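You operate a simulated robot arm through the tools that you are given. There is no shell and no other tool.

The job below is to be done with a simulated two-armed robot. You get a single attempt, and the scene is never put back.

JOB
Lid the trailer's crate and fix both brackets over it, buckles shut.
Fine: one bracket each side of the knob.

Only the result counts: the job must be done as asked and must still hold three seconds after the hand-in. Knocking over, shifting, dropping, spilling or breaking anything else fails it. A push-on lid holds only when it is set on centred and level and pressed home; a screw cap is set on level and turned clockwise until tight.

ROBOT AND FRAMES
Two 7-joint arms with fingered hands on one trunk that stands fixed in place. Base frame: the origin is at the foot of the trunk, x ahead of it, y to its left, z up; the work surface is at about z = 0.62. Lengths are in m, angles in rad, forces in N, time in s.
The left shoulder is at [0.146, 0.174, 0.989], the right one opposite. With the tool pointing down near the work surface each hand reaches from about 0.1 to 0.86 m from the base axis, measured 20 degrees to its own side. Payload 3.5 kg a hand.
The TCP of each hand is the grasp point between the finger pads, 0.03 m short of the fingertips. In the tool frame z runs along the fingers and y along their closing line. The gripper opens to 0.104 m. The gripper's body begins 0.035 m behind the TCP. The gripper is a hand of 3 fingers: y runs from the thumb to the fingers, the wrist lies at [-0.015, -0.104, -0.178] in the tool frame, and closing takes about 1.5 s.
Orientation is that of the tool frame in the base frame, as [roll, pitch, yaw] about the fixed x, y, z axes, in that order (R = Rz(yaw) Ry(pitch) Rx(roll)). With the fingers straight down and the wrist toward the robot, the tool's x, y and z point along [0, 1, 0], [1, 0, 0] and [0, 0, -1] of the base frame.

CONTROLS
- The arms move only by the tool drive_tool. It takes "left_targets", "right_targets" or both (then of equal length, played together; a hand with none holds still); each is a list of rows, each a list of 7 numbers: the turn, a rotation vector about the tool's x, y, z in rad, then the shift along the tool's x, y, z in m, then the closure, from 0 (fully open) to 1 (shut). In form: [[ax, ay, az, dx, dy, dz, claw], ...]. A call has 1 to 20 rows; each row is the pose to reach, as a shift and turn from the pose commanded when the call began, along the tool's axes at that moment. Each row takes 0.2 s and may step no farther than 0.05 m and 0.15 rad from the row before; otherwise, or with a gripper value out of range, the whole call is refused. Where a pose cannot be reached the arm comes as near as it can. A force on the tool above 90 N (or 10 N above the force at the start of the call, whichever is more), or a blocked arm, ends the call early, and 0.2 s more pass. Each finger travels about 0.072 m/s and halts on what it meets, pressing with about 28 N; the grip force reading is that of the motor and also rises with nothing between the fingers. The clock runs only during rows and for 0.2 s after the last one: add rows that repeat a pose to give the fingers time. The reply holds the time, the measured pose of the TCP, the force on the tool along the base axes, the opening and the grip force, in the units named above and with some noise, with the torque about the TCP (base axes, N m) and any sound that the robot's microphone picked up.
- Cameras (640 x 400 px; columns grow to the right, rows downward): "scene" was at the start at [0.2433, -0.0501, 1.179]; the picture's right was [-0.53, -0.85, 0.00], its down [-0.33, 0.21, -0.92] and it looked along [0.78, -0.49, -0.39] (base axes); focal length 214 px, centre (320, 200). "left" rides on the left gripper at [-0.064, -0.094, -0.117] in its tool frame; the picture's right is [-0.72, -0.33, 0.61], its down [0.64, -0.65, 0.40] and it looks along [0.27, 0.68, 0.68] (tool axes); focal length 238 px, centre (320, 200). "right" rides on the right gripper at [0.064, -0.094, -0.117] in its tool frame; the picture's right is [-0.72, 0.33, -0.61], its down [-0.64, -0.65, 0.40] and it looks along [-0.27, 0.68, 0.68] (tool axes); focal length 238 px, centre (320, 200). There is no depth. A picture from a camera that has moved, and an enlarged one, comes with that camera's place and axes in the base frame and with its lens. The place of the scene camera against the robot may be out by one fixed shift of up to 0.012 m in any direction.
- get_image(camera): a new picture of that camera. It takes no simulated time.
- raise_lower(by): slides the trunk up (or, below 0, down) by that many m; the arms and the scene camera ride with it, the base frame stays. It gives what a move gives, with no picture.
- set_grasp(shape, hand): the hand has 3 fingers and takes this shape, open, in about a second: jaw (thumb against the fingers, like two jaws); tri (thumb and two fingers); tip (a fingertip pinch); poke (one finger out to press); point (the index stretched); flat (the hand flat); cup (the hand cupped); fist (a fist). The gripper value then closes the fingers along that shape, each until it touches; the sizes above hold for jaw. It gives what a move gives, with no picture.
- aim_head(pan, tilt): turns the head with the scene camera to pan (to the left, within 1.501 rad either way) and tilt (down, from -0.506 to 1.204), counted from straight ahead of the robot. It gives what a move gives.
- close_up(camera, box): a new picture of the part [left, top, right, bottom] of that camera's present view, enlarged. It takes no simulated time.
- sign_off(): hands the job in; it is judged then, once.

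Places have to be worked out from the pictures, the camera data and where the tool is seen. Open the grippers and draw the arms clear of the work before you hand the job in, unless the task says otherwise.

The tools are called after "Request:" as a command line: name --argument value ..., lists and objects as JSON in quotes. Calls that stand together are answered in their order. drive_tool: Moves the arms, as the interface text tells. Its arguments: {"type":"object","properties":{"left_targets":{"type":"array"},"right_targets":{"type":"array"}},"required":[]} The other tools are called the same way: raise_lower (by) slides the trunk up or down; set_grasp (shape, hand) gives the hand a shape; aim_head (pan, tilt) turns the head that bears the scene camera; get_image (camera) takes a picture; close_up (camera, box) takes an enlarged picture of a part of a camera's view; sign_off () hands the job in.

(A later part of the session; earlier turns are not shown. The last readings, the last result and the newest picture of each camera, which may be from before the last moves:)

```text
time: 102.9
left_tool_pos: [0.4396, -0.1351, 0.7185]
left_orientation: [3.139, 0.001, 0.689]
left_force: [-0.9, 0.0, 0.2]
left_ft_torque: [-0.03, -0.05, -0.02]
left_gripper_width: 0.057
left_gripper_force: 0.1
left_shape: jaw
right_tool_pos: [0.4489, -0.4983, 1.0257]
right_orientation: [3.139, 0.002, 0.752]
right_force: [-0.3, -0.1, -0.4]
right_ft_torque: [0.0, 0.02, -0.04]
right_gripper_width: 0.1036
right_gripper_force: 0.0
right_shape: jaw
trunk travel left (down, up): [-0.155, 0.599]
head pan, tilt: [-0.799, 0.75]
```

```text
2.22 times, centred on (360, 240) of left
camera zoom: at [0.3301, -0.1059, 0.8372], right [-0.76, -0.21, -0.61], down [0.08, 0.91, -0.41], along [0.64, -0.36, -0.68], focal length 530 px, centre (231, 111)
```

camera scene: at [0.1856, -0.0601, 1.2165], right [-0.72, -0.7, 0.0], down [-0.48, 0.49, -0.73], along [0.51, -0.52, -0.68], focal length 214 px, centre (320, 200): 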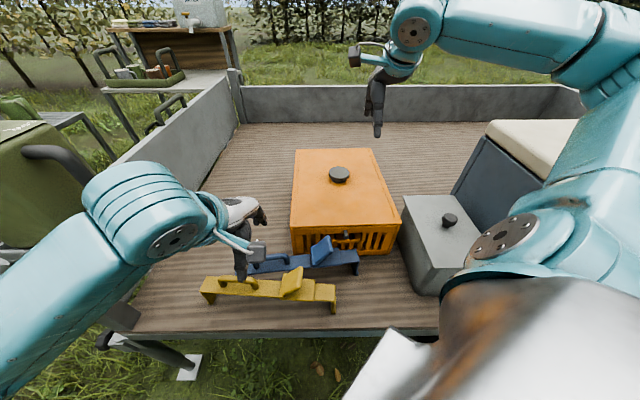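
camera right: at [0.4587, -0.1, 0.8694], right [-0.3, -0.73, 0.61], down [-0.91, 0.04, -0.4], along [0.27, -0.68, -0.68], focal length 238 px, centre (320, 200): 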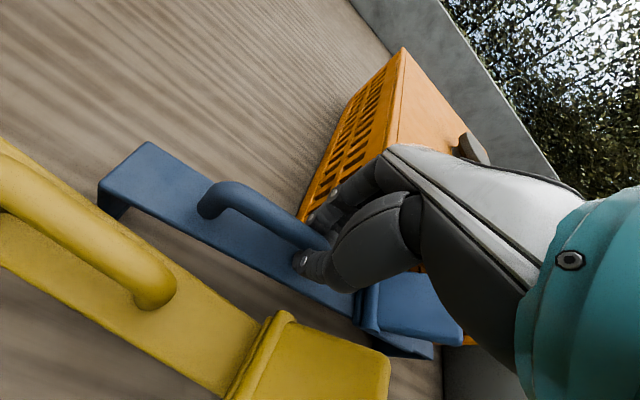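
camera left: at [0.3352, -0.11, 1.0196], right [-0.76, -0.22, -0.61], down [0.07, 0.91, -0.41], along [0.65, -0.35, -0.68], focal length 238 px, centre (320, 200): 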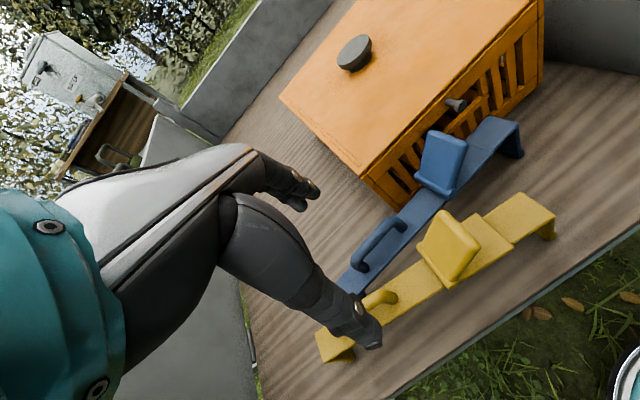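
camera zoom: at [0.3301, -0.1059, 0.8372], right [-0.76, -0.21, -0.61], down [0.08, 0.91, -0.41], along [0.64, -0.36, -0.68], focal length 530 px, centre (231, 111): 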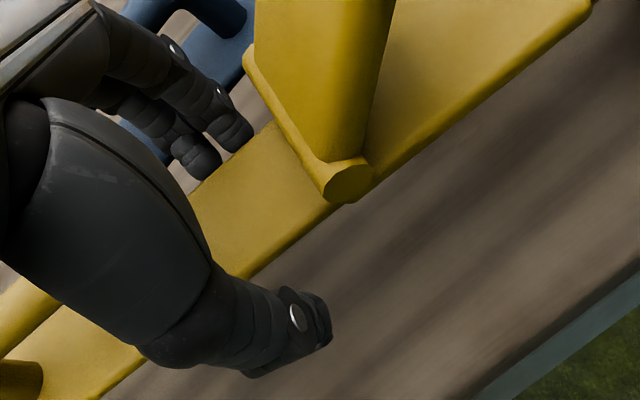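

There's no contact, and both plate edges lie between the fingers. I'll close on the plate.

Request:
drive_tool --left_targets '[[0, 0, 0, 0, 0, 0, 0.6], [0, 0, 0, 0, 0, 0, 0.8], [0, 0, 0, 0, 0, 0, 1.0], [0, 0, 0, 0, 0, 0, 1.0], [0, 0, 0, 0, 0, 0, 1.0]]'

Request:
close_up --camera "left" --box '[260, 150, 460, 330]'

Request:
close_up --camera "scene" --box '[190, 210, 350, 320]'

```text
time: 104.1
left_tool_pos: [0.4402, -0.1375, 0.7208]
left_orientation: [3.141, 0.0, 0.693]
left_force: [-0.6, -0.2, -1.7]
left_ft_torque: [0.03, -0.02, 0.0]
left_gripper_width: 0.0117
left_gripper_force: 27.9
left_shape: jaw
right_tool_pos: [0.4482, -0.4991, 1.0244]
right_orientation: [-3.14, 0.001, 0.75]
right_force: [-0.2, 0.0, -0.3]
right_ft_torque: [-0.01, 0.01, -0.02]
right_gripper_width: 0.1037
right_gripper_force: 0.0
right_shape: jaw
trunk travel left (down, up): [-0.155, 0.599]
head pan, tilt: [-0.799, 0.75]
```

```text
2.22 times, centred on (360, 240) of left
camera zoom: at [0.3304, -0.1059, 0.8372], right [-0.76, -0.21, -0.61], down [0.08, 0.91, -0.41], along [0.64, -0.36, -0.68], focal length 530 px, centre (231, 111)
```

zoom: 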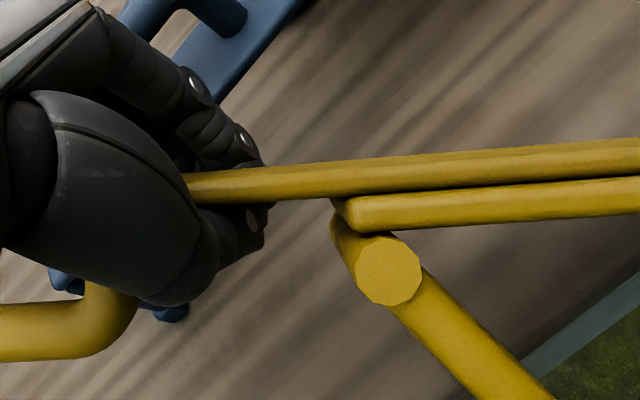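

```text
3.64 times, centred on (270, 265) of scene
camera zoom: at [0.1855, -0.0603, 1.2165], right [-0.72, -0.7, 0.0], down [-0.48, 0.49, -0.73], along [0.51, -0.52, -0.68], focal length 780 px, centre (502, -36)
```

zoom: 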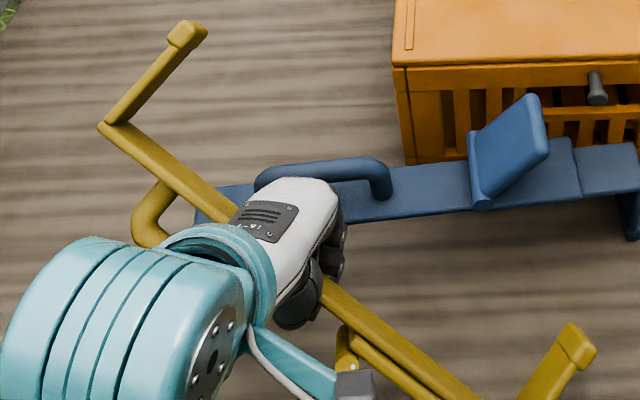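

The plate rolled 90° in the grip, so it is now held flat between the fingers with its legs pointing away. An edge grip is unstable, so the handle is the right hold after all. I'll look carefully before setting it down on its side.

Request:
get_image --camera "left"

Request:
get_image --camera "scene"

Request:
get_image --camera "right"

```text
taken
camera left: at [0.3304, -0.1059, 0.8372], right [-0.76, -0.21, -0.61], down [0.08, 0.91, -0.41], along [0.64, -0.36, -0.68], focal length 238 px, centre (320, 200)
```

left: 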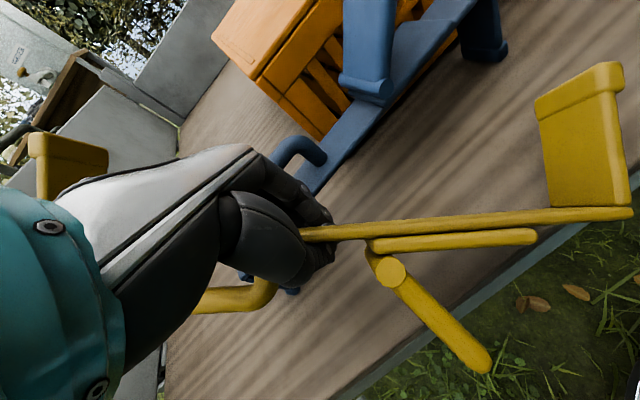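

```text
taken
camera scene: at [0.1855, -0.0603, 1.2165], right [-0.72, -0.7, 0.0], down [-0.48, 0.49, -0.73], along [0.51, -0.52, -0.68], focal length 214 px, centre (320, 200)
```

scene: 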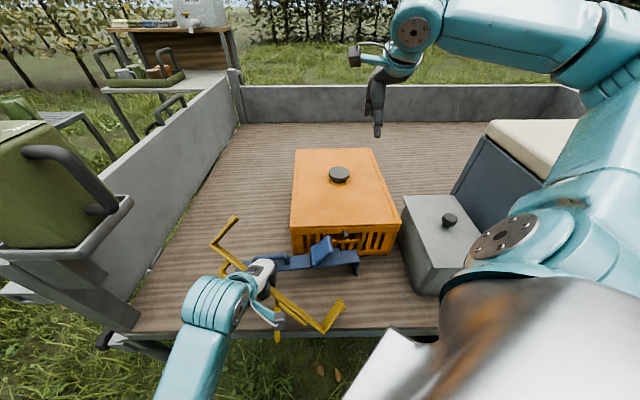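

```text
taken
camera right: at [0.4319, -0.386, 1.1419], right [-0.3, -0.73, 0.61], down [-0.91, 0.04, -0.4], along [0.27, -0.68, -0.68], focal length 238 px, centre (320, 200)
```

right: 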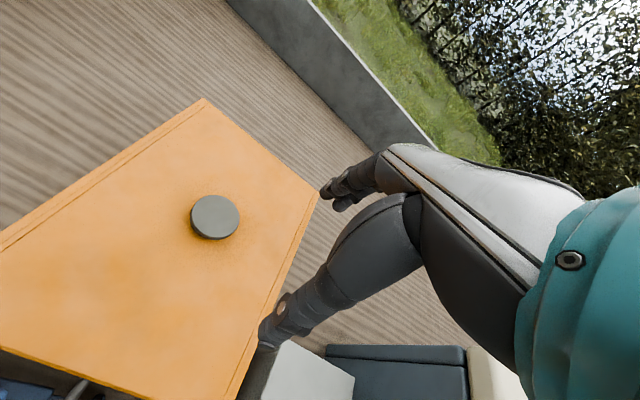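

The yellow bracket is securely held but at an awkward angle, and there's no free space to lay it down while blue is in the way. I'll keep it in the left hand, lift it clear and hold it aside while the right hand installs the blue one.

Request:
drive_tool --left_targets '[[0, 0, 0, 0, 0, -0.03, 1.0], [0, 0, 0, 0, 0, -0.07, 1.0], [0, 0, 0, 0, 0, -0.11, 1.0], [0, 0, 0, 0, 0, -0.15, 1.0], [0, 0, 0, 0, 0, -0.19, 1.0], [0, 0, 0, 0.012, -0.03, -0.21, 1.0], [0, 0, 0, 0.025, -0.062, -0.23, 1.0], [0, 0, 0, 0.038, -0.094, -0.245, 1.0], [0, 0, 0, 0.051, -0.126, -0.26, 1.0], [0, 0, 0, 0.064, -0.158, -0.27, 1.0], [0, 0, 0, 0.077, -0.19, -0.28, 1.0], [0, 0, 0, 0.09, -0.22, -0.28, 1.0], [0, 0, 0, 0.103, -0.249, -0.28, 1.0]]'

Request:
get_image --camera "scene"

Request:
get_image --camera "left"

```text
time: 106.9
left_tool_pos: [0.3695, 0.1213, 1.0023]
left_orientation: [3.141, -0.001, 0.688]
left_force: [-0.2, -0.2, -1.8]
left_ft_torque: [0.02, -0.05, -0.02]
left_gripper_width: 0.0118
left_gripper_force: 27.5
left_shape: jaw
left hand out of reach, approached as far as the arm can: row 13
right_tool_pos: [0.448, -0.5, 1.0246]
right_orientation: [3.141, 0.0, 0.75]
right_force: [0.1, 1.0, -0.1]
right_ft_torque: [0.02, 0.0, -0.03]
right_gripper_width: 0.1039
right_gripper_force: 0.0
right_shape: jaw
trunk travel left (down, up): [-0.155, 0.599]
head pan, tilt: [-0.799, 0.75]
```

```text
taken
camera scene: at [0.1856, -0.0602, 1.2165], right [-0.72, -0.7, 0.0], down [-0.48, 0.49, -0.73], along [0.51, -0.52, -0.68], focal length 214 px, centre (320, 200)
```

scene: 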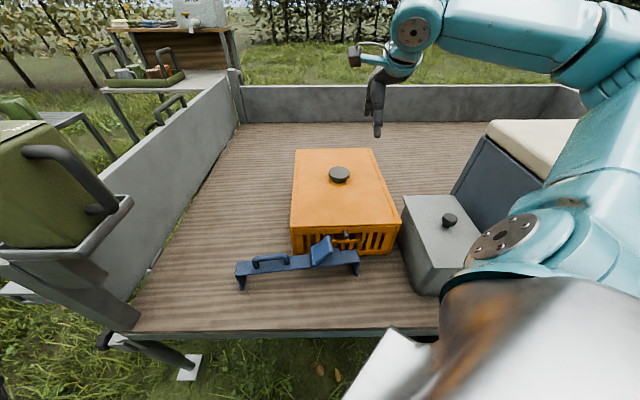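

```text
taken
camera left: at [0.2593, 0.151, 1.1199], right [-0.76, -0.21, -0.61], down [0.08, 0.91, -0.4], along [0.64, -0.36, -0.68], focal length 238 px, centre (320, 200)
```

left: 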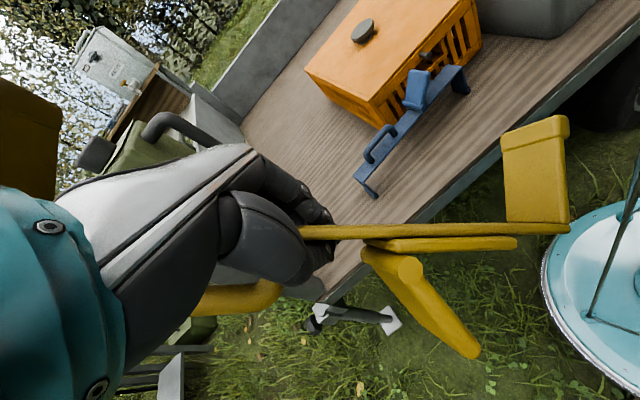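

Blue now has free space around it and yellow is safely held aside. I'll measure the blue bracket and crate again for a proper handle grip with the right hand.

Request:
close_up --camera "scene" --box '[225, 220, 375, 310]'

Request:
close_up --camera "left" --box '[340, 40, 490, 210]'

```text
4.27 times, centred on (300, 265) of scene
camera zoom: at [0.1856, -0.0602, 1.2165], right [-0.72, -0.7, 0.0], down [-0.48, 0.49, -0.73], along [0.51, -0.52, -0.68], focal length 915 px, centre (405, -77)
```

zoom: 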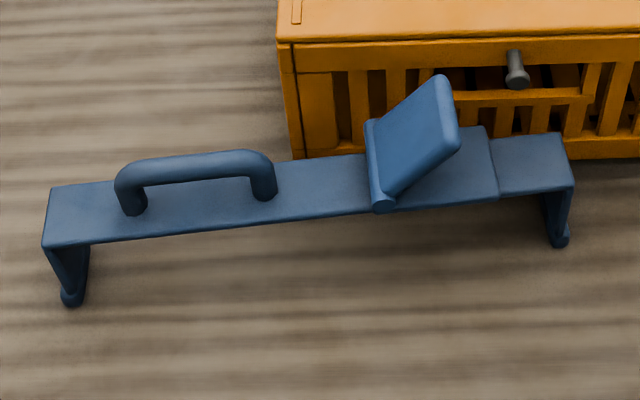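

```text
2.35 times, centred on (415, 125) of left
camera zoom: at [0.2593, 0.151, 1.1199], right [-0.76, -0.21, -0.61], down [0.08, 0.91, -0.4], along [0.64, -0.36, -0.68], focal length 561 px, centre (96, 376)
```

zoom: 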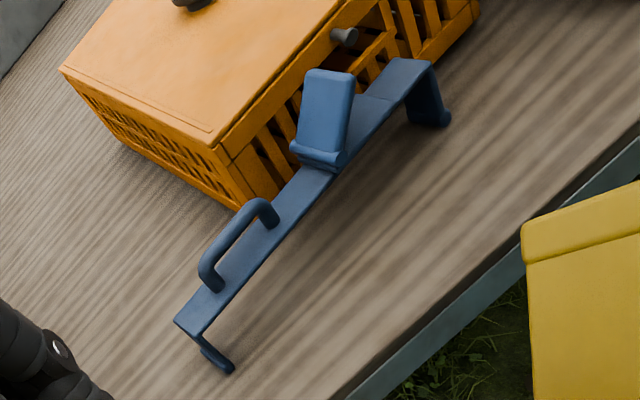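

Blue's handle is centred near (0.49, -0.19), direction 51°. I'll bring the right hand above it and look with its own camera.

Request:
drive_tool --right_targets '[[0, 0, -0.02, 0.035, -0.025, 0.0, 0], [0, 0, -0.04, 0.07, -0.05, 0.01, 0], [0, 0, -0.06, 0.105, -0.08, 0.02, 0], [0, 0, -0.08, 0.14, -0.11, 0.03, 0], [0, 0, -0.1, 0.175, -0.14, 0.045, 0.2], [0, 0, -0.12, 0.21, -0.165, 0.07, 0.4], [0, 0, -0.139, 0.23, -0.185, 0.11, 0.5], [0, 0, -0.139, 0.2435, -0.1968, 0.15, 0.5], [0, 0, -0.139, 0.2435, -0.1968, 0.19, 0.5], [0, 0, -0.139, 0.2435, -0.1968, 0.21, 0.5]]'

Request:
get_image --camera "right"

Request:
close_up --camera "scene" --box '[225, 180, 375, 310]'

```text
time: 109.1
left_tool_pos: [0.37, 0.1206, 1.0034]
left_orientation: [-3.14, 0.0, 0.692]
left_force: [0.5, -0.2, -1.8]
left_ft_torque: [-0.01, -0.08, -0.01]
left_gripper_width: 0.0118
left_gripper_force: 28.1
left_shape: jaw
right_tool_pos: [0.4968, -0.1937, 0.8133]
right_orientation: [3.141, 0.0, 0.888]
right_force: [-0.2, -0.4, -0.6]
right_ft_torque: [0.02, 0.02, 0.0]
right_gripper_width: 0.0525
right_gripper_force: 0.1
right_shape: jaw
trunk travel left (down, up): [-0.155, 0.599]
head pan, tilt: [-0.799, 0.75]
```

```text
taken
camera right: at [0.4639, -0.084, 0.9295], right [-0.2, -0.76, 0.61], down [-0.91, -0.09, -0.4], along [0.36, -0.64, -0.68], focal length 238 px, centre (320, 200)
```

right: 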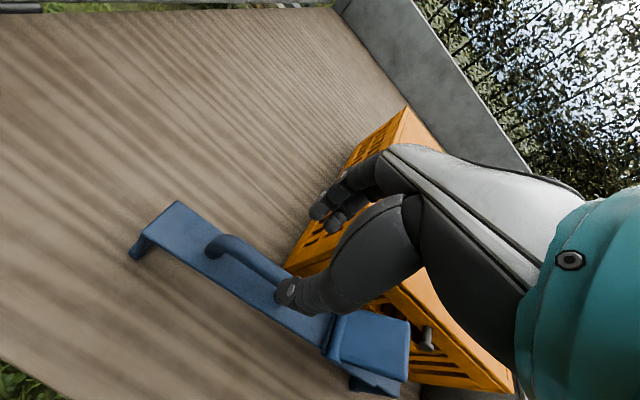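

```text
3.08 times, centred on (300, 245) of scene
camera zoom: at [0.1856, -0.0603, 1.2165], right [-0.72, -0.7, 0.0], down [-0.48, 0.49, -0.73], along [0.51, -0.52, -0.68], focal length 660 px, centre (382, 62)
```

zoom: 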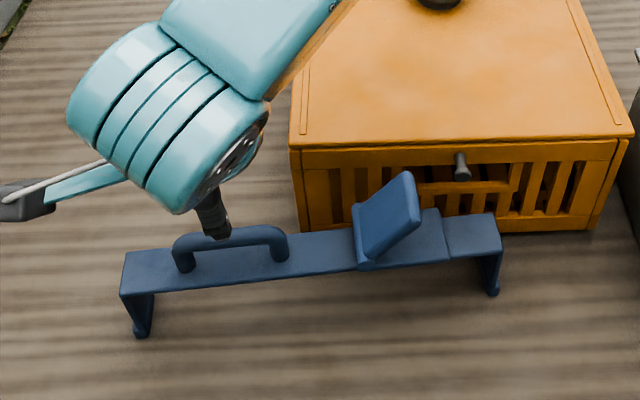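

The reach is good here. I'll zoom in with the right camera to line up with the handle bar.

Request:
close_up --camera "right" --box '[120, 180, 360, 350]'

```text
2.35 times, centred on (240, 265) of right
camera zoom: at [0.4639, -0.084, 0.9295], right [-0.2, -0.76, 0.61], down [-0.91, -0.09, -0.4], along [0.36, -0.64, -0.68], focal length 561 px, centre (508, 47)
```

zoom: 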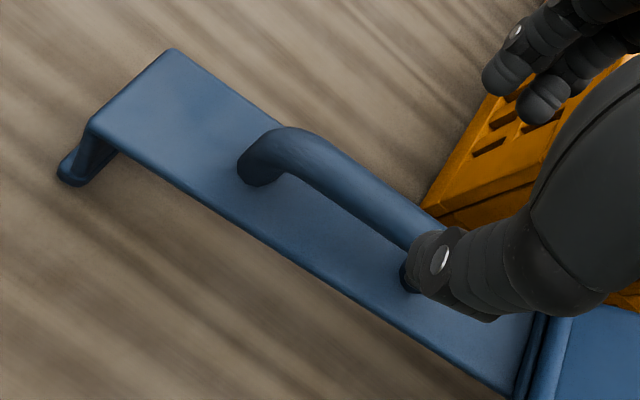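

Handle centre is (0.493, -0.184), and the bar is straddled with an 8 mm correction needed. I'll lower so the tips press on the plate while the fingers close on the bar; that should lock the bracket's tilt.

Request:
drive_tool --right_targets '[[0, 0, -0.015, -0.0032, -0.0079, 0.02, 0.6], [0, 0, -0.015, -0.0032, -0.0079, 0.045, 0.65], [0, 0, -0.015, -0.0032, -0.0079, 0.065, 0.65], [0, 0, -0.015, -0.0032, -0.0079, 0.078, 0.65], [0, 0, -0.015, -0.0032, -0.0079, 0.083, 0.65], [0, 0, -0.015, -0.0032, -0.0079, 0.083, 0.65]]'

Request:
close_up --camera "right" --box '[180, 140, 400, 330]'

Request:
close_up --camera "scene" --box '[225, 180, 375, 310]'

```text
time: 110.5
left_tool_pos: [0.3695, 0.1204, 1.0035]
left_orientation: [-3.141, 0.0, 0.692]
left_force: [0.8, -0.1, -2.5]
left_ft_torque: [0.04, -0.06, -0.03]
left_gripper_width: 0.0117
left_gripper_force: 27.6
left_shape: jaw
right_tool_pos: [0.4868, -0.2045, 0.7444]
right_orientation: [3.141, 0.001, 0.904]
right_force: [0.5, -0.2, -1.1]
right_ft_torque: [0.01, 0.01, -0.02]
right_gripper_width: 0.0367
right_gripper_force: 0.0
right_shape: jaw
right hand out of reach, approached as far as the arm can: row 3, 4, 5, 6
trunk travel left (down, up): [-0.155, 0.599]
head pan, tilt: [-0.799, 0.75]
```

```text
2.11 times, centred on (290, 235) of right
camera zoom: at [0.4526, -0.0957, 0.8612], right [-0.19, -0.77, 0.61], down [-0.91, -0.1, -0.4], along [0.37, -0.63, -0.68], focal length 502 px, centre (383, 126)
```

zoom: 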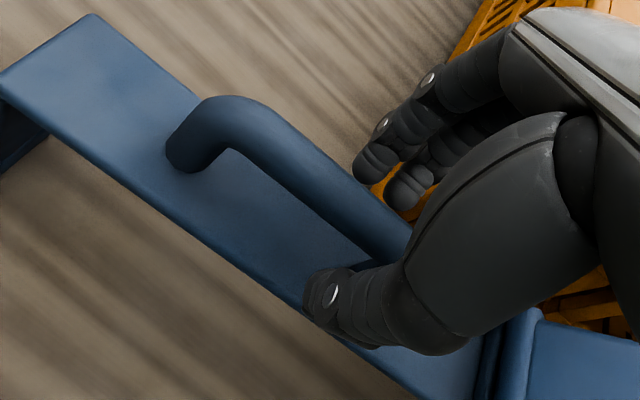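

```text
3.08 times, centred on (300, 245) of scene
camera zoom: at [0.1855, -0.0602, 1.2165], right [-0.72, -0.7, 0.0], down [-0.48, 0.49, -0.73], along [0.51, -0.52, -0.68], focal length 660 px, centre (382, 62)
```

zoom: 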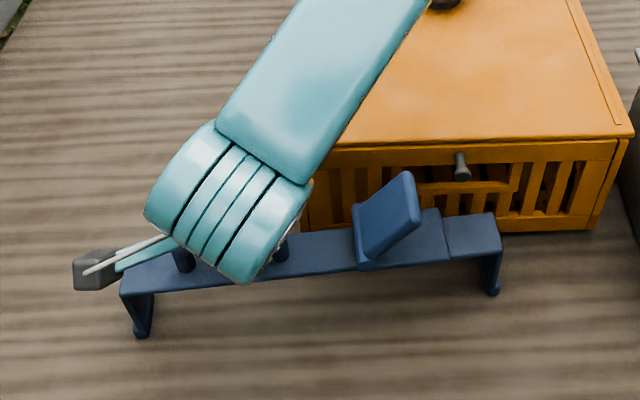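

At this low height the reach falls 2 cm short. It was fine 7 cm higher, so lowering the trunk should help. I'll raise the hand first, then lower the trunk by 8 cm.

Request:
drive_tool --right_targets '[[0, 0, 0, 0, 0, -0.03, 0.5], [0, 0, 0, 0, 0, -0.06, 0.5], [0, 0, 0, 0, 0, -0.1, 0.5], [0, 0, 0, 0, 0, -0.13, 0.5]]'

Request:
raise_lower --by -0.08

Request:
get_image --camera "scene"

```text
time: 111.5
left_tool_pos: [0.3687, 0.1206, 1.0036]
left_orientation: [3.142, 0.0, 0.691]
left_force: [0.4, -0.1, -1.4]
left_ft_torque: [0.0, -0.06, 0.02]
left_gripper_width: 0.0114
left_gripper_force: 28.3
left_shape: jaw
right_tool_pos: [0.4864, -0.203, 0.8729]
right_orientation: [3.141, 0.0, 0.904]
right_force: [0.3, -0.4, 0.3]
right_ft_torque: [-0.01, -0.03, 0.03]
right_gripper_width: 0.0518
right_gripper_force: 0.1
right_shape: jaw
trunk travel left (down, up): [-0.155, 0.599]
head pan, tilt: [-0.799, 0.75]
```

```text
time: 112.7
left_tool_pos: [0.3954, 0.1192, 0.8991]
left_orientation: [-3.078, 0.077, 0.694]
left_force: [0.4, 0.3, -3.3]
left_ft_torque: [0.01, -0.1, 0.03]
left_gripper_width: 0.0117
left_gripper_force: 27.8
left_shape: jaw
right_tool_pos: [0.4854, -0.2039, 0.7932]
right_orientation: [3.139, 0.001, 0.905]
right_force: [-0.2, 0.1, 0.3]
right_ft_torque: [0.0, 0.01, 0.0]
right_gripper_width: 0.0515
right_gripper_force: 0.0
right_shape: jaw
trunk travel left (down, up): [-0.075, 0.679]
head pan, tilt: [-0.799, 0.75]
```

```text
taken
camera scene: at [0.231, -0.0602, 1.132], right [-0.72, -0.7, 0.0], down [-0.48, 0.49, -0.73], along [0.51, -0.52, -0.68], focal length 214 px, centre (320, 200)
```

scene: 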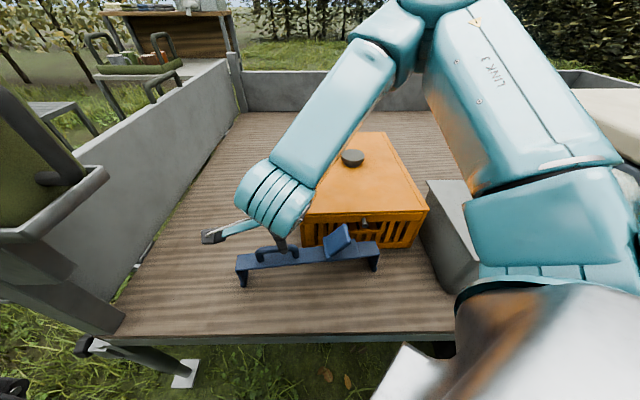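

The trunk is lower and the hand is poised at z=0.79. I'll move over the bar and descend in steps, checking the reach.

Request:
drive_tool --right_targets '[[0, 0, 0, 0.006, -0.003, 0.01, 0.55], [0, 0, 0, 0.0121, -0.0062, 0.02, 0.65], [0, 0, 0, 0.0121, -0.0062, 0.035, 0.65], [0, 0, 0, 0.0121, -0.0062, 0.05, 0.65], [0, 0, 0, 0.0121, -0.0062, 0.05, 0.65]]'

Request:
close_up --camera "right" --box '[180, 140, 400, 330]'

```text
time: 113.9
left_tool_pos: [0.3958, 0.1199, 0.8987]
left_orientation: [-3.076, 0.078, 0.693]
left_force: [-0.1, -0.5, -1.7]
left_ft_torque: [0.01, -0.07, 0.0]
left_gripper_width: 0.0115
left_gripper_force: 27.9
left_shape: jaw
right_tool_pos: [0.489, -0.1922, 0.7432]
right_orientation: [-3.141, 0.001, 0.903]
right_force: [0.6, -0.5, 0.4]
right_ft_torque: [0.0, -0.02, 0.01]
right_gripper_width: 0.0368
right_gripper_force: 0.1
right_shape: jaw
trunk travel left (down, up): [-0.075, 0.679]
head pan, tilt: [-0.799, 0.75]
```

```text
2.11 times, centred on (290, 235) of right
camera zoom: at [0.4555, -0.0829, 0.8602], right [-0.19, -0.77, 0.61], down [-0.91, -0.1, -0.4], along [0.37, -0.63, -0.68], focal length 502 px, centre (383, 126)
```

zoom: 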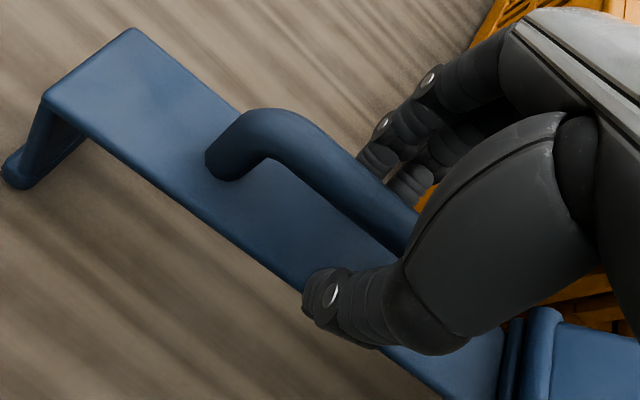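

The reach is fine now and the TCP is on the bar. I'll lower until the tips press the plate and close.

Request:
drive_tool --right_targets '[[0, 0, 0, 0, 0, 0.006, 0.65], [0, 0, 0, 0, 0, 0.012, 0.65], [0, 0, 0, 0, 0, 0.014, 0.75], [0, 0, 0, 0, 0, 0.014, 0.9], [0, 0, 0, 0, 0, 0.014, 1.0], [0, 0, 0, 0, 0, 0.014, 1.0], [0, 0, 0, 0, 0, 0.014, 1.0]]'

Request:
close_up --camera "right" --box '[180, 140, 400, 330]'

Request:
close_up --camera "scene" --box '[225, 180, 395, 300]'

```text
time: 115.5
left_tool_pos: [0.3961, 0.1198, 0.8988]
left_orientation: [-3.08, 0.079, 0.695]
left_force: [0.3, -0.5, -2.1]
left_ft_torque: [0.03, -0.07, 0.01]
left_gripper_width: 0.0114
left_gripper_force: 27.8
left_shape: jaw
right_tool_pos: [0.4897, -0.1907, 0.7322]
right_orientation: [3.138, -0.003, 0.904]
right_force: [4.7, -1.2, 18.6]
right_ft_torque: [-0.07, -0.27, -0.06]
right_gripper_width: 0.0268
right_gripper_force: 27.9
right_shape: jaw
trunk travel left (down, up): [-0.075, 0.679]
head pan, tilt: [-0.799, 0.75]
```

```text
2.11 times, centred on (290, 235) of right
camera zoom: at [0.4542, -0.082, 0.8478], right [-0.19, -0.77, 0.61], down [-0.91, -0.1, -0.41], along [0.37, -0.64, -0.68], focal length 502 px, centre (383, 126)
```

zoom: 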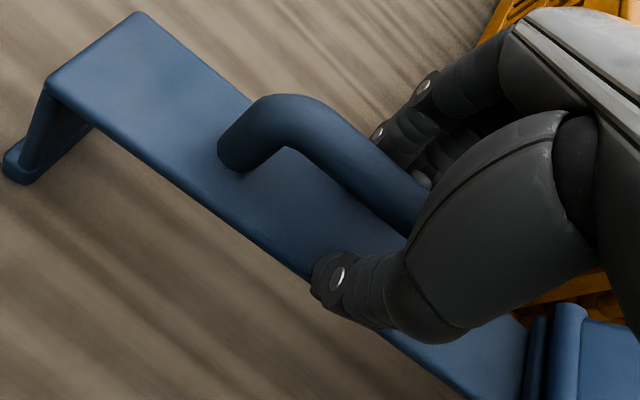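

```text
3.33 times, centred on (310, 240) of scene
camera zoom: at [0.2309, -0.0598, 1.1321], right [-0.72, -0.7, 0.0], down [-0.48, 0.49, -0.73], along [0.51, -0.52, -0.68], focal length 715 px, centre (353, 67)
```

zoom: 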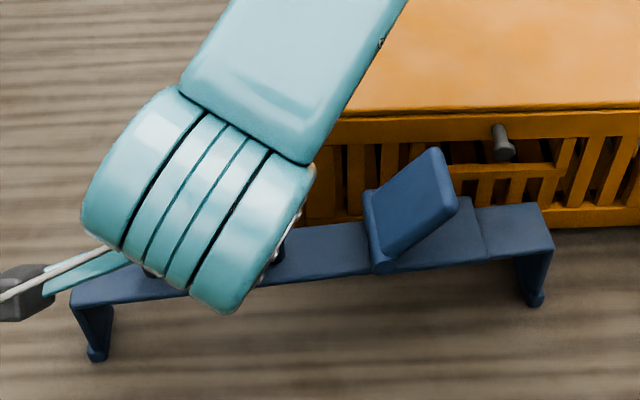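

The tips press the plate with 19 N and friction holds the thumb short of the bar. I'll ease up 2–3 mm so the fingers can finish closing.

Request:
drive_tool --right_targets '[[0, 0, 0, 0, 0, -0.001, 1.0], [0, 0, 0, 0, 0, -0.002, 1.0], [0, 0, 0, 0, 0, -0.003, 1.0], [0, 0, 0, 0, 0, -0.003, 1.0], [0, 0, 0, 0, 0, -0.003, 1.0]]'

Request:
close_up --camera "right" --box '[180, 140, 400, 330]'

```text
time: 116.7
left_tool_pos: [0.3956, 0.1195, 0.8986]
left_orientation: [-3.075, 0.08, 0.695]
left_force: [0.0, 0.3, -2.6]
left_ft_torque: [0.06, -0.02, 0.0]
left_gripper_width: 0.0113
left_gripper_force: 27.7
left_shape: jaw
right_tool_pos: [0.4877, -0.1902, 0.7309]
right_orientation: [-3.14, 0.003, 0.903]
right_force: [0.6, -0.1, 3.4]
right_ft_torque: [-0.13, -0.23, -0.07]
right_gripper_width: 0.0264
right_gripper_force: 27.8
right_shape: jaw
trunk travel left (down, up): [-0.075, 0.679]
head pan, tilt: [-0.799, 0.75]
```

```text
2.11 times, centred on (290, 235) of right
camera zoom: at [0.4545, -0.0819, 0.8481], right [-0.19, -0.77, 0.62], down [-0.91, -0.1, -0.4], along [0.37, -0.64, -0.68], focal length 502 px, centre (383, 126)
```

zoom: 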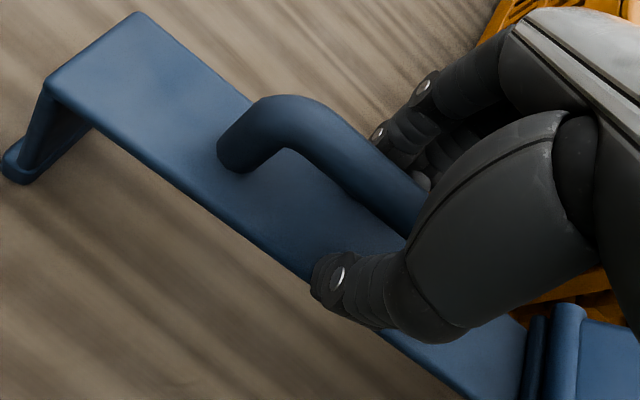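

The thumb is caught against the plate's near edge. I'll open, rise about 5 mm and close again.

Request:
drive_tool --right_targets '[[0, 0, 0, 0, 0, 0.0, 0.75], [0, 0, 0, 0, 0, 0.0, 0.6], [0, 0, 0, 0, 0, 0.0, 0.6], [0, 0, 0, 0, 0, -0.0045, 0.6], [0, 0, 0, 0, 0, -0.0045, 0.75], [0, 0, 0, 0, 0, -0.0045, 0.9], [0, 0, 0, 0, 0, -0.0045, 1.0], [0, 0, 0, 0, 0, -0.0045, 1.0], [0, 0, 0, 0, 0, -0.0045, 1.0]]'

Request:
close_up --camera "right" --box '[180, 140, 400, 330]'

```text
time: 118.7
left_tool_pos: [0.396, 0.1203, 0.899]
left_orientation: [-3.076, 0.078, 0.696]
left_force: [0.3, -0.3, -2.1]
left_ft_torque: [0.02, -0.07, 0.01]
left_gripper_width: 0.0113
left_gripper_force: 28.2
left_shape: jaw
right_tool_pos: [0.4878, -0.1911, 0.7364]
right_orientation: [3.141, 0.002, 0.904]
right_force: [0.6, 0.0, 0.1]
right_ft_torque: [0.02, 0.0, 0.01]
right_gripper_width: 0.0001
right_gripper_force: 28.2
right_shape: jaw
trunk travel left (down, up): [-0.075, 0.679]
head pan, tilt: [-0.799, 0.75]
```

```text
2.11 times, centred on (290, 235) of right
camera zoom: at [0.4545, -0.082, 0.8536], right [-0.19, -0.77, 0.61], down [-0.91, -0.1, -0.4], along [0.37, -0.63, -0.68], focal length 502 px, centre (383, 126)
```

zoom: 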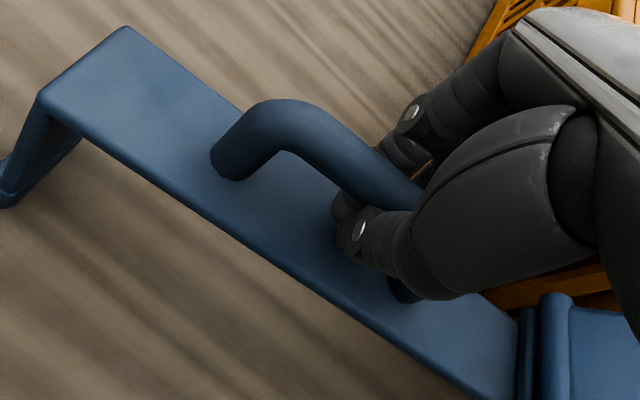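

The fingers have closed fully, caging the bar with the tips beneath it. I'll lift 4 cm and see how the bracket hangs.

Request:
drive_tool --right_targets '[[0, 0, 0, 0, -0.003, -0.01, 1.0], [0, 0, 0, 0, -0.006, -0.02, 1.0], [0, 0, 0, 0, -0.01, -0.03, 1.0], [0, 0, 0, 0, -0.01, -0.045, 1.0], [0, 0, 0, 0, -0.01, -0.06, 1.0], [0, 0, 0, 0, -0.01, -0.06, 1.0]]'

Request:
get_image --camera "right"

Request:
close_up --camera "scene" --box '[225, 170, 395, 300]'

```text
time: 120.1
left_tool_pos: [0.3955, 0.1192, 0.8986]
left_orientation: [-3.077, 0.08, 0.695]
left_force: [0.4, 0.5, -2.5]
left_ft_torque: [0.0, -0.08, -0.02]
left_gripper_width: 0.0117
left_gripper_force: 28.1
left_shape: jaw
right_tool_pos: [0.481, -0.1836, 0.7961]
right_orientation: [-3.14, 0.003, 0.906]
right_force: [-0.3, -0.4, -0.7]
right_ft_torque: [0.06, -0.06, 0.02]
right_gripper_width: 0.0
right_gripper_force: 27.9
right_shape: jaw
trunk travel left (down, up): [-0.075, 0.679]
head pan, tilt: [-0.799, 0.75]
```

```text
taken
camera right: at [0.446, -0.0739, 0.9125], right [-0.19, -0.77, 0.61], down [-0.91, -0.1, -0.4], along [0.37, -0.63, -0.68], focal length 238 px, centre (320, 200)
```

right: 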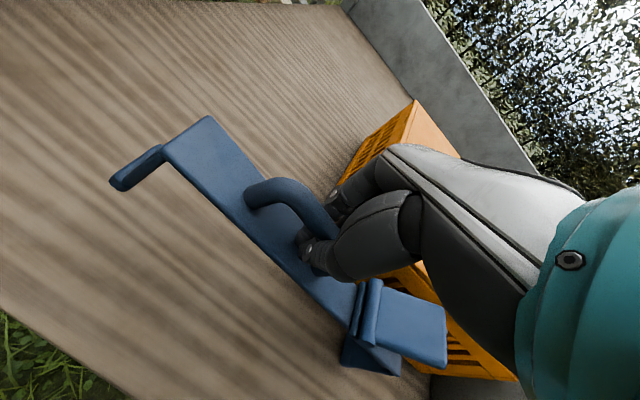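

```text
3.08 times, centred on (310, 235) of scene
camera zoom: at [0.2318, -0.0602, 1.1317], right [-0.72, -0.7, 0.0], down [-0.48, 0.49, -0.73], along [0.51, -0.52, -0.68], focal length 660 px, centre (351, 92)
```

zoom: 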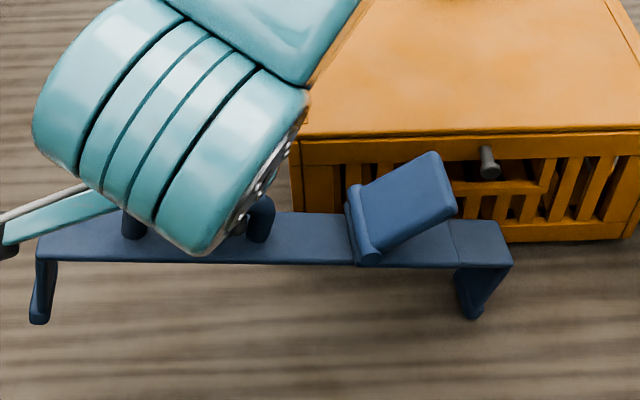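

The right foot still rests on the bed. I'll keep lifting to see where the tilt settles.

Request:
drive_tool --right_targets '[[0, 0, 0, 0, -0.003, -0.02, 1.0], [0, 0, 0, 0, -0.006, -0.04, 1.0], [0, 0, 0, 0, -0.01, -0.06, 1.0], [0, 0, 0, 0, -0.01, -0.08, 1.0], [0, 0, 0, 0, -0.01, -0.1, 1.0], [0, 0, 0, 0, -0.01, -0.1, 1.0], [0, 0, 0, 0, -0.01, -0.1, 1.0]]'

Request:
get_image --camera "right"

Request:
get_image --camera "scene"

```text
time: 121.7
left_tool_pos: [0.3963, 0.1187, 0.8984]
left_orientation: [-3.076, 0.079, 0.693]
left_force: [-0.6, 0.3, -2.0]
left_ft_torque: [-0.01, -0.07, -0.01]
left_gripper_width: 0.0113
left_gripper_force: 27.7
left_shape: jaw
right_tool_pos: [0.4738, -0.1779, 0.8977]
right_orientation: [3.141, 0.002, 0.904]
right_force: [-0.4, -0.3, -2.1]
right_ft_torque: [0.09, -0.03, 0.01]
right_gripper_width: 0.0
right_gripper_force: 28.1
right_shape: jaw
trunk travel left (down, up): [-0.075, 0.679]
head pan, tilt: [-0.799, 0.75]
```

```text
taken
camera right: at [0.44, -0.0691, 1.014], right [-0.19, -0.77, 0.61], down [-0.91, -0.1, -0.4], along [0.37, -0.63, -0.68], focal length 238 px, centre (320, 200)
```

right: 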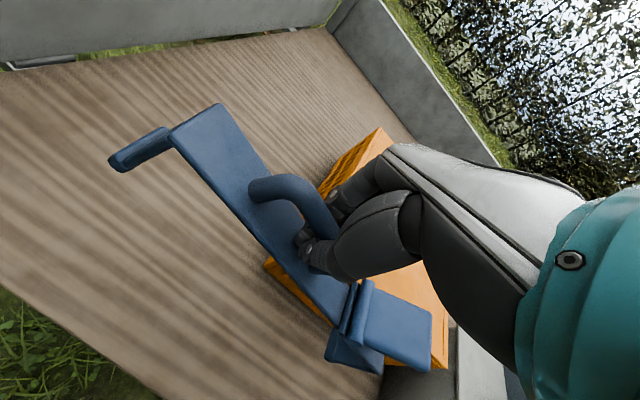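

```text
taken
camera scene: at [0.2319, -0.0603, 1.1317], right [-0.72, -0.7, 0.0], down [-0.48, 0.49, -0.73], along [0.51, -0.52, -0.68], focal length 214 px, centre (320, 200)
```

scene: 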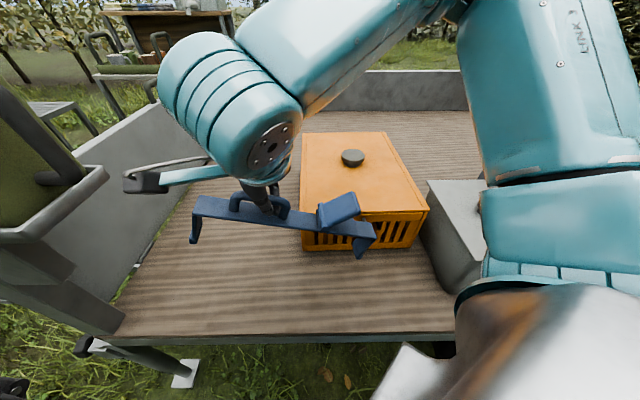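

The bracket is now fully lifted (2.1 N) and hangs stably, tilted about 0.36 rad with its right end low. I can level it by tilting the hand. I'll raise it and carry it over the crate first.

Request:
drive_tool --right_targets '[[0, 0, 0, 0, 0, -0.04, 1.0], [0, 0, 0.0, 0, 0, -0.08, 1.0], [0, 0, 0.015, -0.02, 0.03, -0.085, 1.0], [0, 0, 0.03, -0.042, 0.065, -0.085, 1.0], [0, 0, 0.045, -0.064, 0.1, -0.085, 1.0], [0, 0, 0.06, -0.086, 0.135, -0.085, 1.0], [0, 0, 0.075, -0.108, 0.168, -0.085, 1.0], [0, 0, 0.087, -0.1274, 0.1973, -0.085, 1.0], [0, 0, 0.087, -0.1274, 0.1973, -0.085, 1.0]]'

Request:
get_image --camera "scene"

Request:
get_image --camera "right"

```text
time: 123.7
left_tool_pos: [0.3968, 0.1193, 0.8984]
left_orientation: [-3.077, 0.078, 0.693]
left_force: [-0.3, 0.3, -1.6]
left_ft_torque: [0.0, -0.05, 0.0]
left_gripper_width: 0.0114
left_gripper_force: 28.2
left_shape: jaw
right_tool_pos: [0.552, -0.3997, 0.9802]
right_orientation: [-3.141, 0.003, 0.816]
right_force: [-1.2, 0.1, -2.3]
right_ft_torque: [0.05, -0.05, -0.02]
right_gripper_width: 0.0
right_gripper_force: 27.7
right_shape: jaw
trunk travel left (down, up): [-0.075, 0.679]
head pan, tilt: [-0.799, 0.75]
```

```text
taken
camera scene: at [0.2318, -0.0604, 1.1317], right [-0.72, -0.7, 0.0], down [-0.48, 0.49, -0.73], along [0.51, -0.52, -0.68], focal length 214 px, centre (320, 200)
```

scene: 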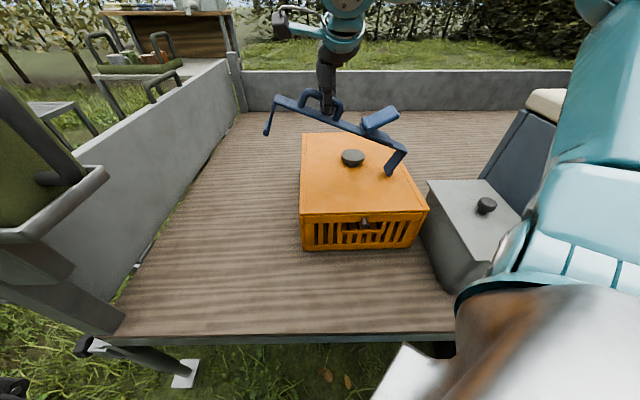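

```text
taken
camera right: at [0.5272, -0.2886, 1.0964], right [-0.25, -0.75, 0.61], down [-0.91, -0.02, -0.4], along [0.31, -0.66, -0.68], focal length 238 px, centre (320, 200)
```

right: 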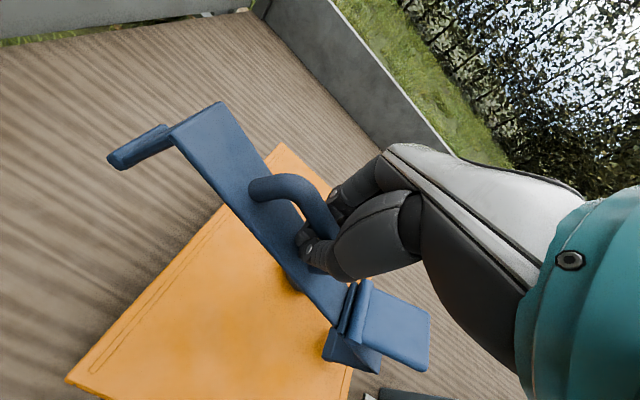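

The bracket hangs over the crate with a clear tilt. I'll tilt the hand 0.36 rad about its closing axis to bring the bracket level.

Request:
drive_tool --right_targets '[[0, -0.09, 0, 0, 0, 0, 1.0], [0, -0.18, 0, 0, 0, 0, 1.0], [0, -0.27, 0, 0, 0, 0, 1.0], [0, -0.36, 0, 0, 0, 0, 1.0], [0, -0.36, 0, 0, 0, 0, 1.0]]'

Request:
close_up --camera "scene" --box '[250, 60, 430, 250]'

Request:
get_image --camera "right"

```text
time: 124.9
left_tool_pos: [0.3967, 0.1195, 0.899]
left_orientation: [-3.077, 0.079, 0.694]
left_force: [0.3, 0.3, -1.5]
left_ft_torque: [0.03, -0.03, -0.02]
left_gripper_width: 0.0116
left_gripper_force: 28.5
left_shape: jaw
right_tool_pos: [0.5493, -0.3984, 0.9817]
right_orientation: [-3.141, 0.362, 0.817]
right_force: [0.3, 0.0, -2.0]
right_ft_torque: [0.09, -0.08, 0.0]
right_gripper_width: 0.0001
right_gripper_force: 28.0
right_shape: jaw
trunk travel left (down, up): [-0.075, 0.679]
head pan, tilt: [-0.799, 0.75]
```

```text
2.11 times, centred on (340, 155) of scene
camera zoom: at [0.2319, -0.0602, 1.1317], right [-0.72, -0.7, 0.0], down [-0.48, 0.49, -0.73], along [0.51, -0.52, -0.68], focal length 452 px, centre (278, 295)
```

zoom: 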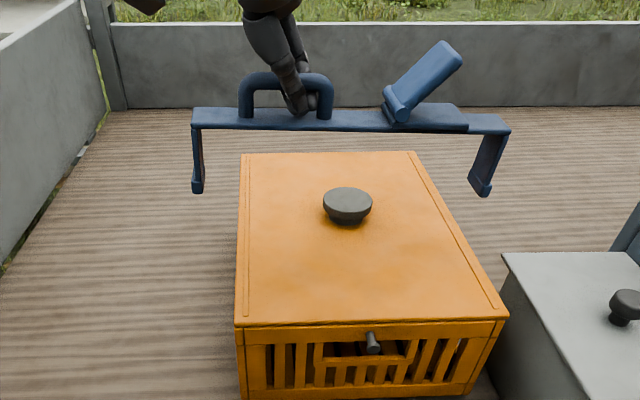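

```text
taken
camera right: at [0.5515, -0.2611, 1.0674], right [-0.07, -0.55, 0.83], down [-0.98, -0.1, -0.15], along [0.16, -0.83, -0.54], focal length 238 px, centre (320, 200)
```

right: 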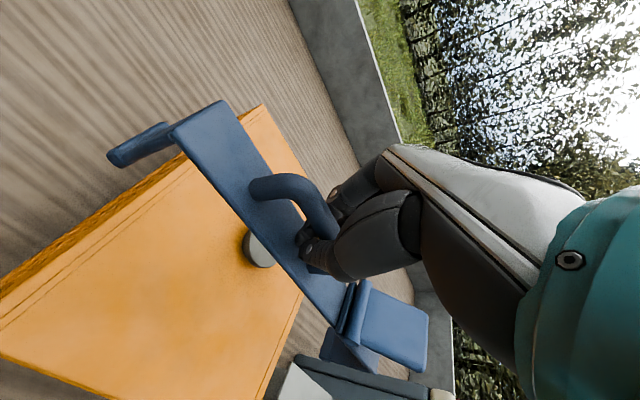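

The bracket is level to within 0.05 rad. Both the scene and arm estimates put the far placement 0.157 m forward along the crate and 0.024 m to the right. I'll move there at this height with a small extra levelling tilt.

Request:
drive_tool --right_targets '[[0, -0.01, 0, -0.0046, 0.0316, 0.0017, 1.0], [0, -0.02, 0, -0.0091, 0.0631, 0.0034, 1.0], [0, -0.03, 0, -0.0137, 0.0947, 0.0052, 1.0], [0, -0.04, 0, -0.0182, 0.1262, 0.0069, 1.0], [0, -0.045, 0, -0.0228, 0.1578, 0.0086, 1.0], [0, -0.045, 0, -0.0228, 0.1578, 0.0086, 1.0]]'

Request:
close_up --camera "scene" --box '[250, 60, 430, 250]'

Request:
get_image --camera "right"

```text
time: 126.3
left_tool_pos: [0.3961, 0.1192, 0.9001]
left_orientation: [-3.078, 0.077, 0.693]
left_force: [-0.4, -0.4, -2.2]
left_ft_torque: [0.01, -0.05, 0.03]
left_gripper_width: 0.0115
left_gripper_force: 28.1
left_shape: jaw
right_tool_pos: [0.6502, -0.5256, 0.9819]
right_orientation: [-3.141, 0.405, 0.818]
right_force: [-0.6, 0.2, -1.7]
right_ft_torque: [0.05, -0.08, 0.02]
right_gripper_width: 0.0001
right_gripper_force: 27.6
right_shape: jaw
trunk travel left (down, up): [-0.075, 0.679]
head pan, tilt: [-0.799, 0.75]
```

```text
2.11 times, centred on (340, 155) of scene
camera zoom: at [0.2319, -0.0604, 1.1317], right [-0.72, -0.7, 0.0], down [-0.48, 0.49, -0.73], along [0.51, -0.52, -0.68], focal length 452 px, centre (278, 295)
```

zoom: 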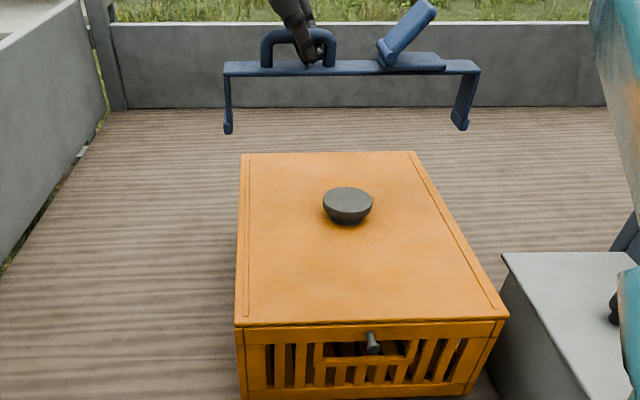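

```text
taken
camera right: at [0.6531, -0.3847, 1.065], right [-0.05, -0.53, 0.85], down [-0.99, -0.1, -0.12], along [0.15, -0.84, -0.52], focal length 238 px, centre (320, 200)
```

right: 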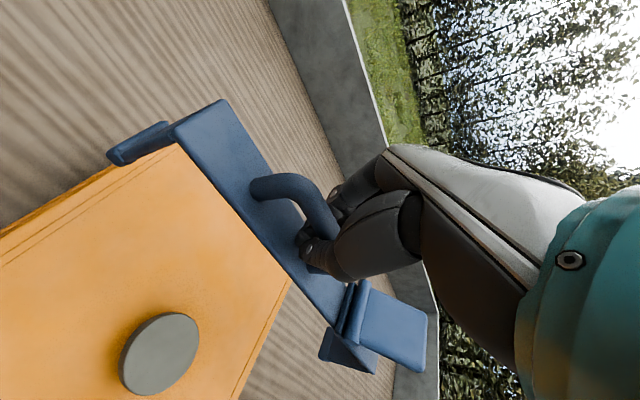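

The bracket is now beyond the knob, level and nearly centred side to side. I'll lower until the feet are about 1 cm above lid height and compare both feet with the lid edges.

Request:
drive_tool --right_targets '[[0, 0, 0, 0.0087, 0, 0.0202, 1.0], [0, 0, 0, 0.0174, 0, 0.0404, 1.0], [0, 0, 0, 0.026, 0, 0.0607, 1.0], [0, 0, 0, 0.0347, 0, 0.0809, 1.0], [0, 0, 0, 0.0347, 0, 0.0809, 1.0]]'

Request:
close_up --camera "scene" --box '[280, 80, 400, 180]'

Request:
close_up --camera "right" --box '[60, 60, 460, 400]'

```text
time: 127.5
left_tool_pos: [0.3953, 0.1202, 0.8981]
left_orientation: [-3.076, 0.078, 0.693]
left_force: [0.5, 0.4, -1.4]
left_ft_torque: [0.01, -0.04, 0.02]
left_gripper_width: 0.0114
left_gripper_force: 27.9
left_shape: jaw
right_tool_pos: [0.6481, -0.5258, 0.895]
right_orientation: [-3.141, 0.407, 0.817]
right_force: [0.3, -0.3, -1.8]
right_ft_torque: [0.11, -0.08, -0.01]
right_gripper_width: 0.0
right_gripper_force: 28.2
right_shape: jaw
trunk travel left (down, up): [-0.075, 0.679]
head pan, tilt: [-0.799, 0.75]
```

```text
4.00 times, centred on (340, 130) of scene
camera zoom: at [0.2318, -0.0603, 1.1317], right [-0.72, -0.7, 0.0], down [-0.48, 0.49, -0.73], along [0.51, -0.52, -0.68], focal length 858 px, centre (240, 480)
```

zoom: 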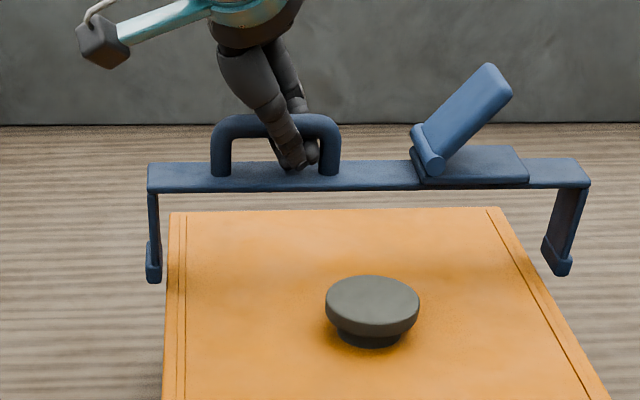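

```text
1.18 times, centred on (260, 230) of right
camera zoom: at [0.6523, -0.3844, 0.9773], right [-0.05, -0.53, 0.85], down [-0.99, -0.1, -0.12], along [0.15, -0.84, -0.52], focal length 280 px, centre (391, 165)
```

zoom: 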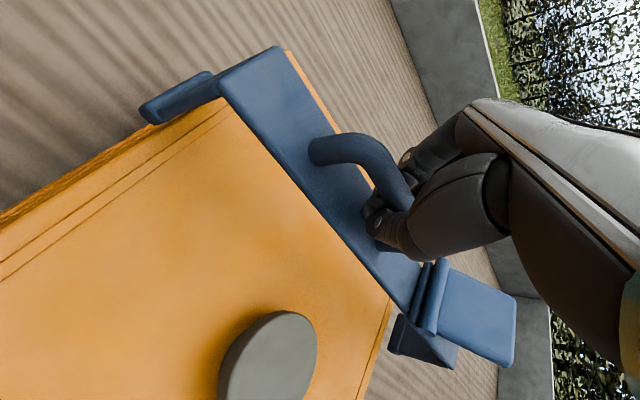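

The feet bracket the lid evenly, with about 3 mm clearance each side by my measurements. I'll descend slowly, 2 cm first, watching for contact.

Request:
drive_tool --right_targets '[[0, 0, 0, 0.002, 0, 0.0046, 1.0], [0, 0, 0, 0.004, 0, 0.0092, 1.0], [0, 0, 0, 0.006, 0, 0.0138, 1.0], [0, 0, 0, 0.0079, 0, 0.0184, 1.0], [0, 0, 0, 0.0079, 0, 0.0184, 1.0]]'

Request:
close_up --camera "scene" --box '[280, 80, 400, 180]'

Request:
close_up --camera "right" --box '[60, 60, 460, 400]'

```text
time: 128.7
left_tool_pos: [0.396, 0.1188, 0.8992]
left_orientation: [-3.077, 0.079, 0.695]
left_force: [0.3, -0.4, -1.2]
left_ft_torque: [0.07, -0.06, -0.03]
left_gripper_width: 0.0116
left_gripper_force: 27.7
left_shape: jaw
right_tool_pos: [0.647, -0.5262, 0.8744]
right_orientation: [-3.141, 0.406, 0.817]
right_force: [0.6, -0.4, -2.1]
right_ft_torque: [0.08, -0.12, -0.04]
right_gripper_width: 0.0001
right_gripper_force: 28.3
right_shape: jaw
trunk travel left (down, up): [-0.075, 0.679]
head pan, tilt: [-0.799, 0.75]
```

```text
4.00 times, centred on (340, 130) of scene
camera zoom: at [0.2319, -0.0603, 1.1317], right [-0.72, -0.7, 0.0], down [-0.48, 0.49, -0.73], along [0.51, -0.52, -0.68], focal length 858 px, centre (240, 480)
```

zoom: 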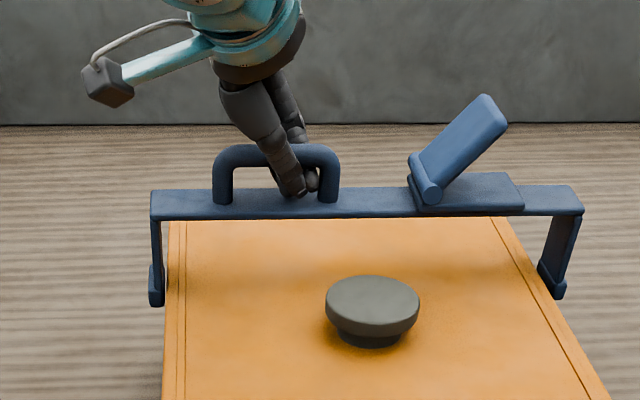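

```text
1.18 times, centred on (260, 230) of right
camera zoom: at [0.6511, -0.3844, 0.9564], right [-0.05, -0.53, 0.85], down [-0.99, -0.1, -0.12], along [0.15, -0.84, -0.52], focal length 280 px, centre (391, 165)
```

zoom: 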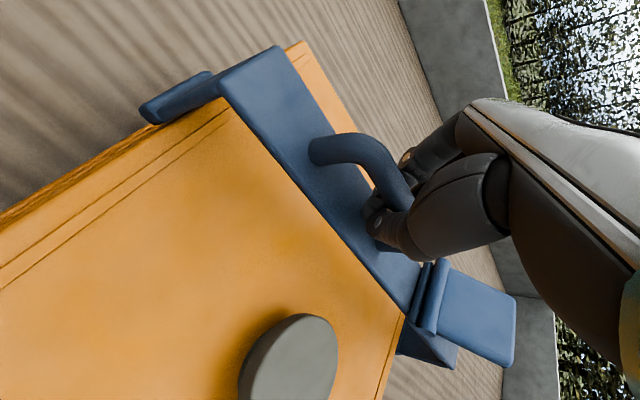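

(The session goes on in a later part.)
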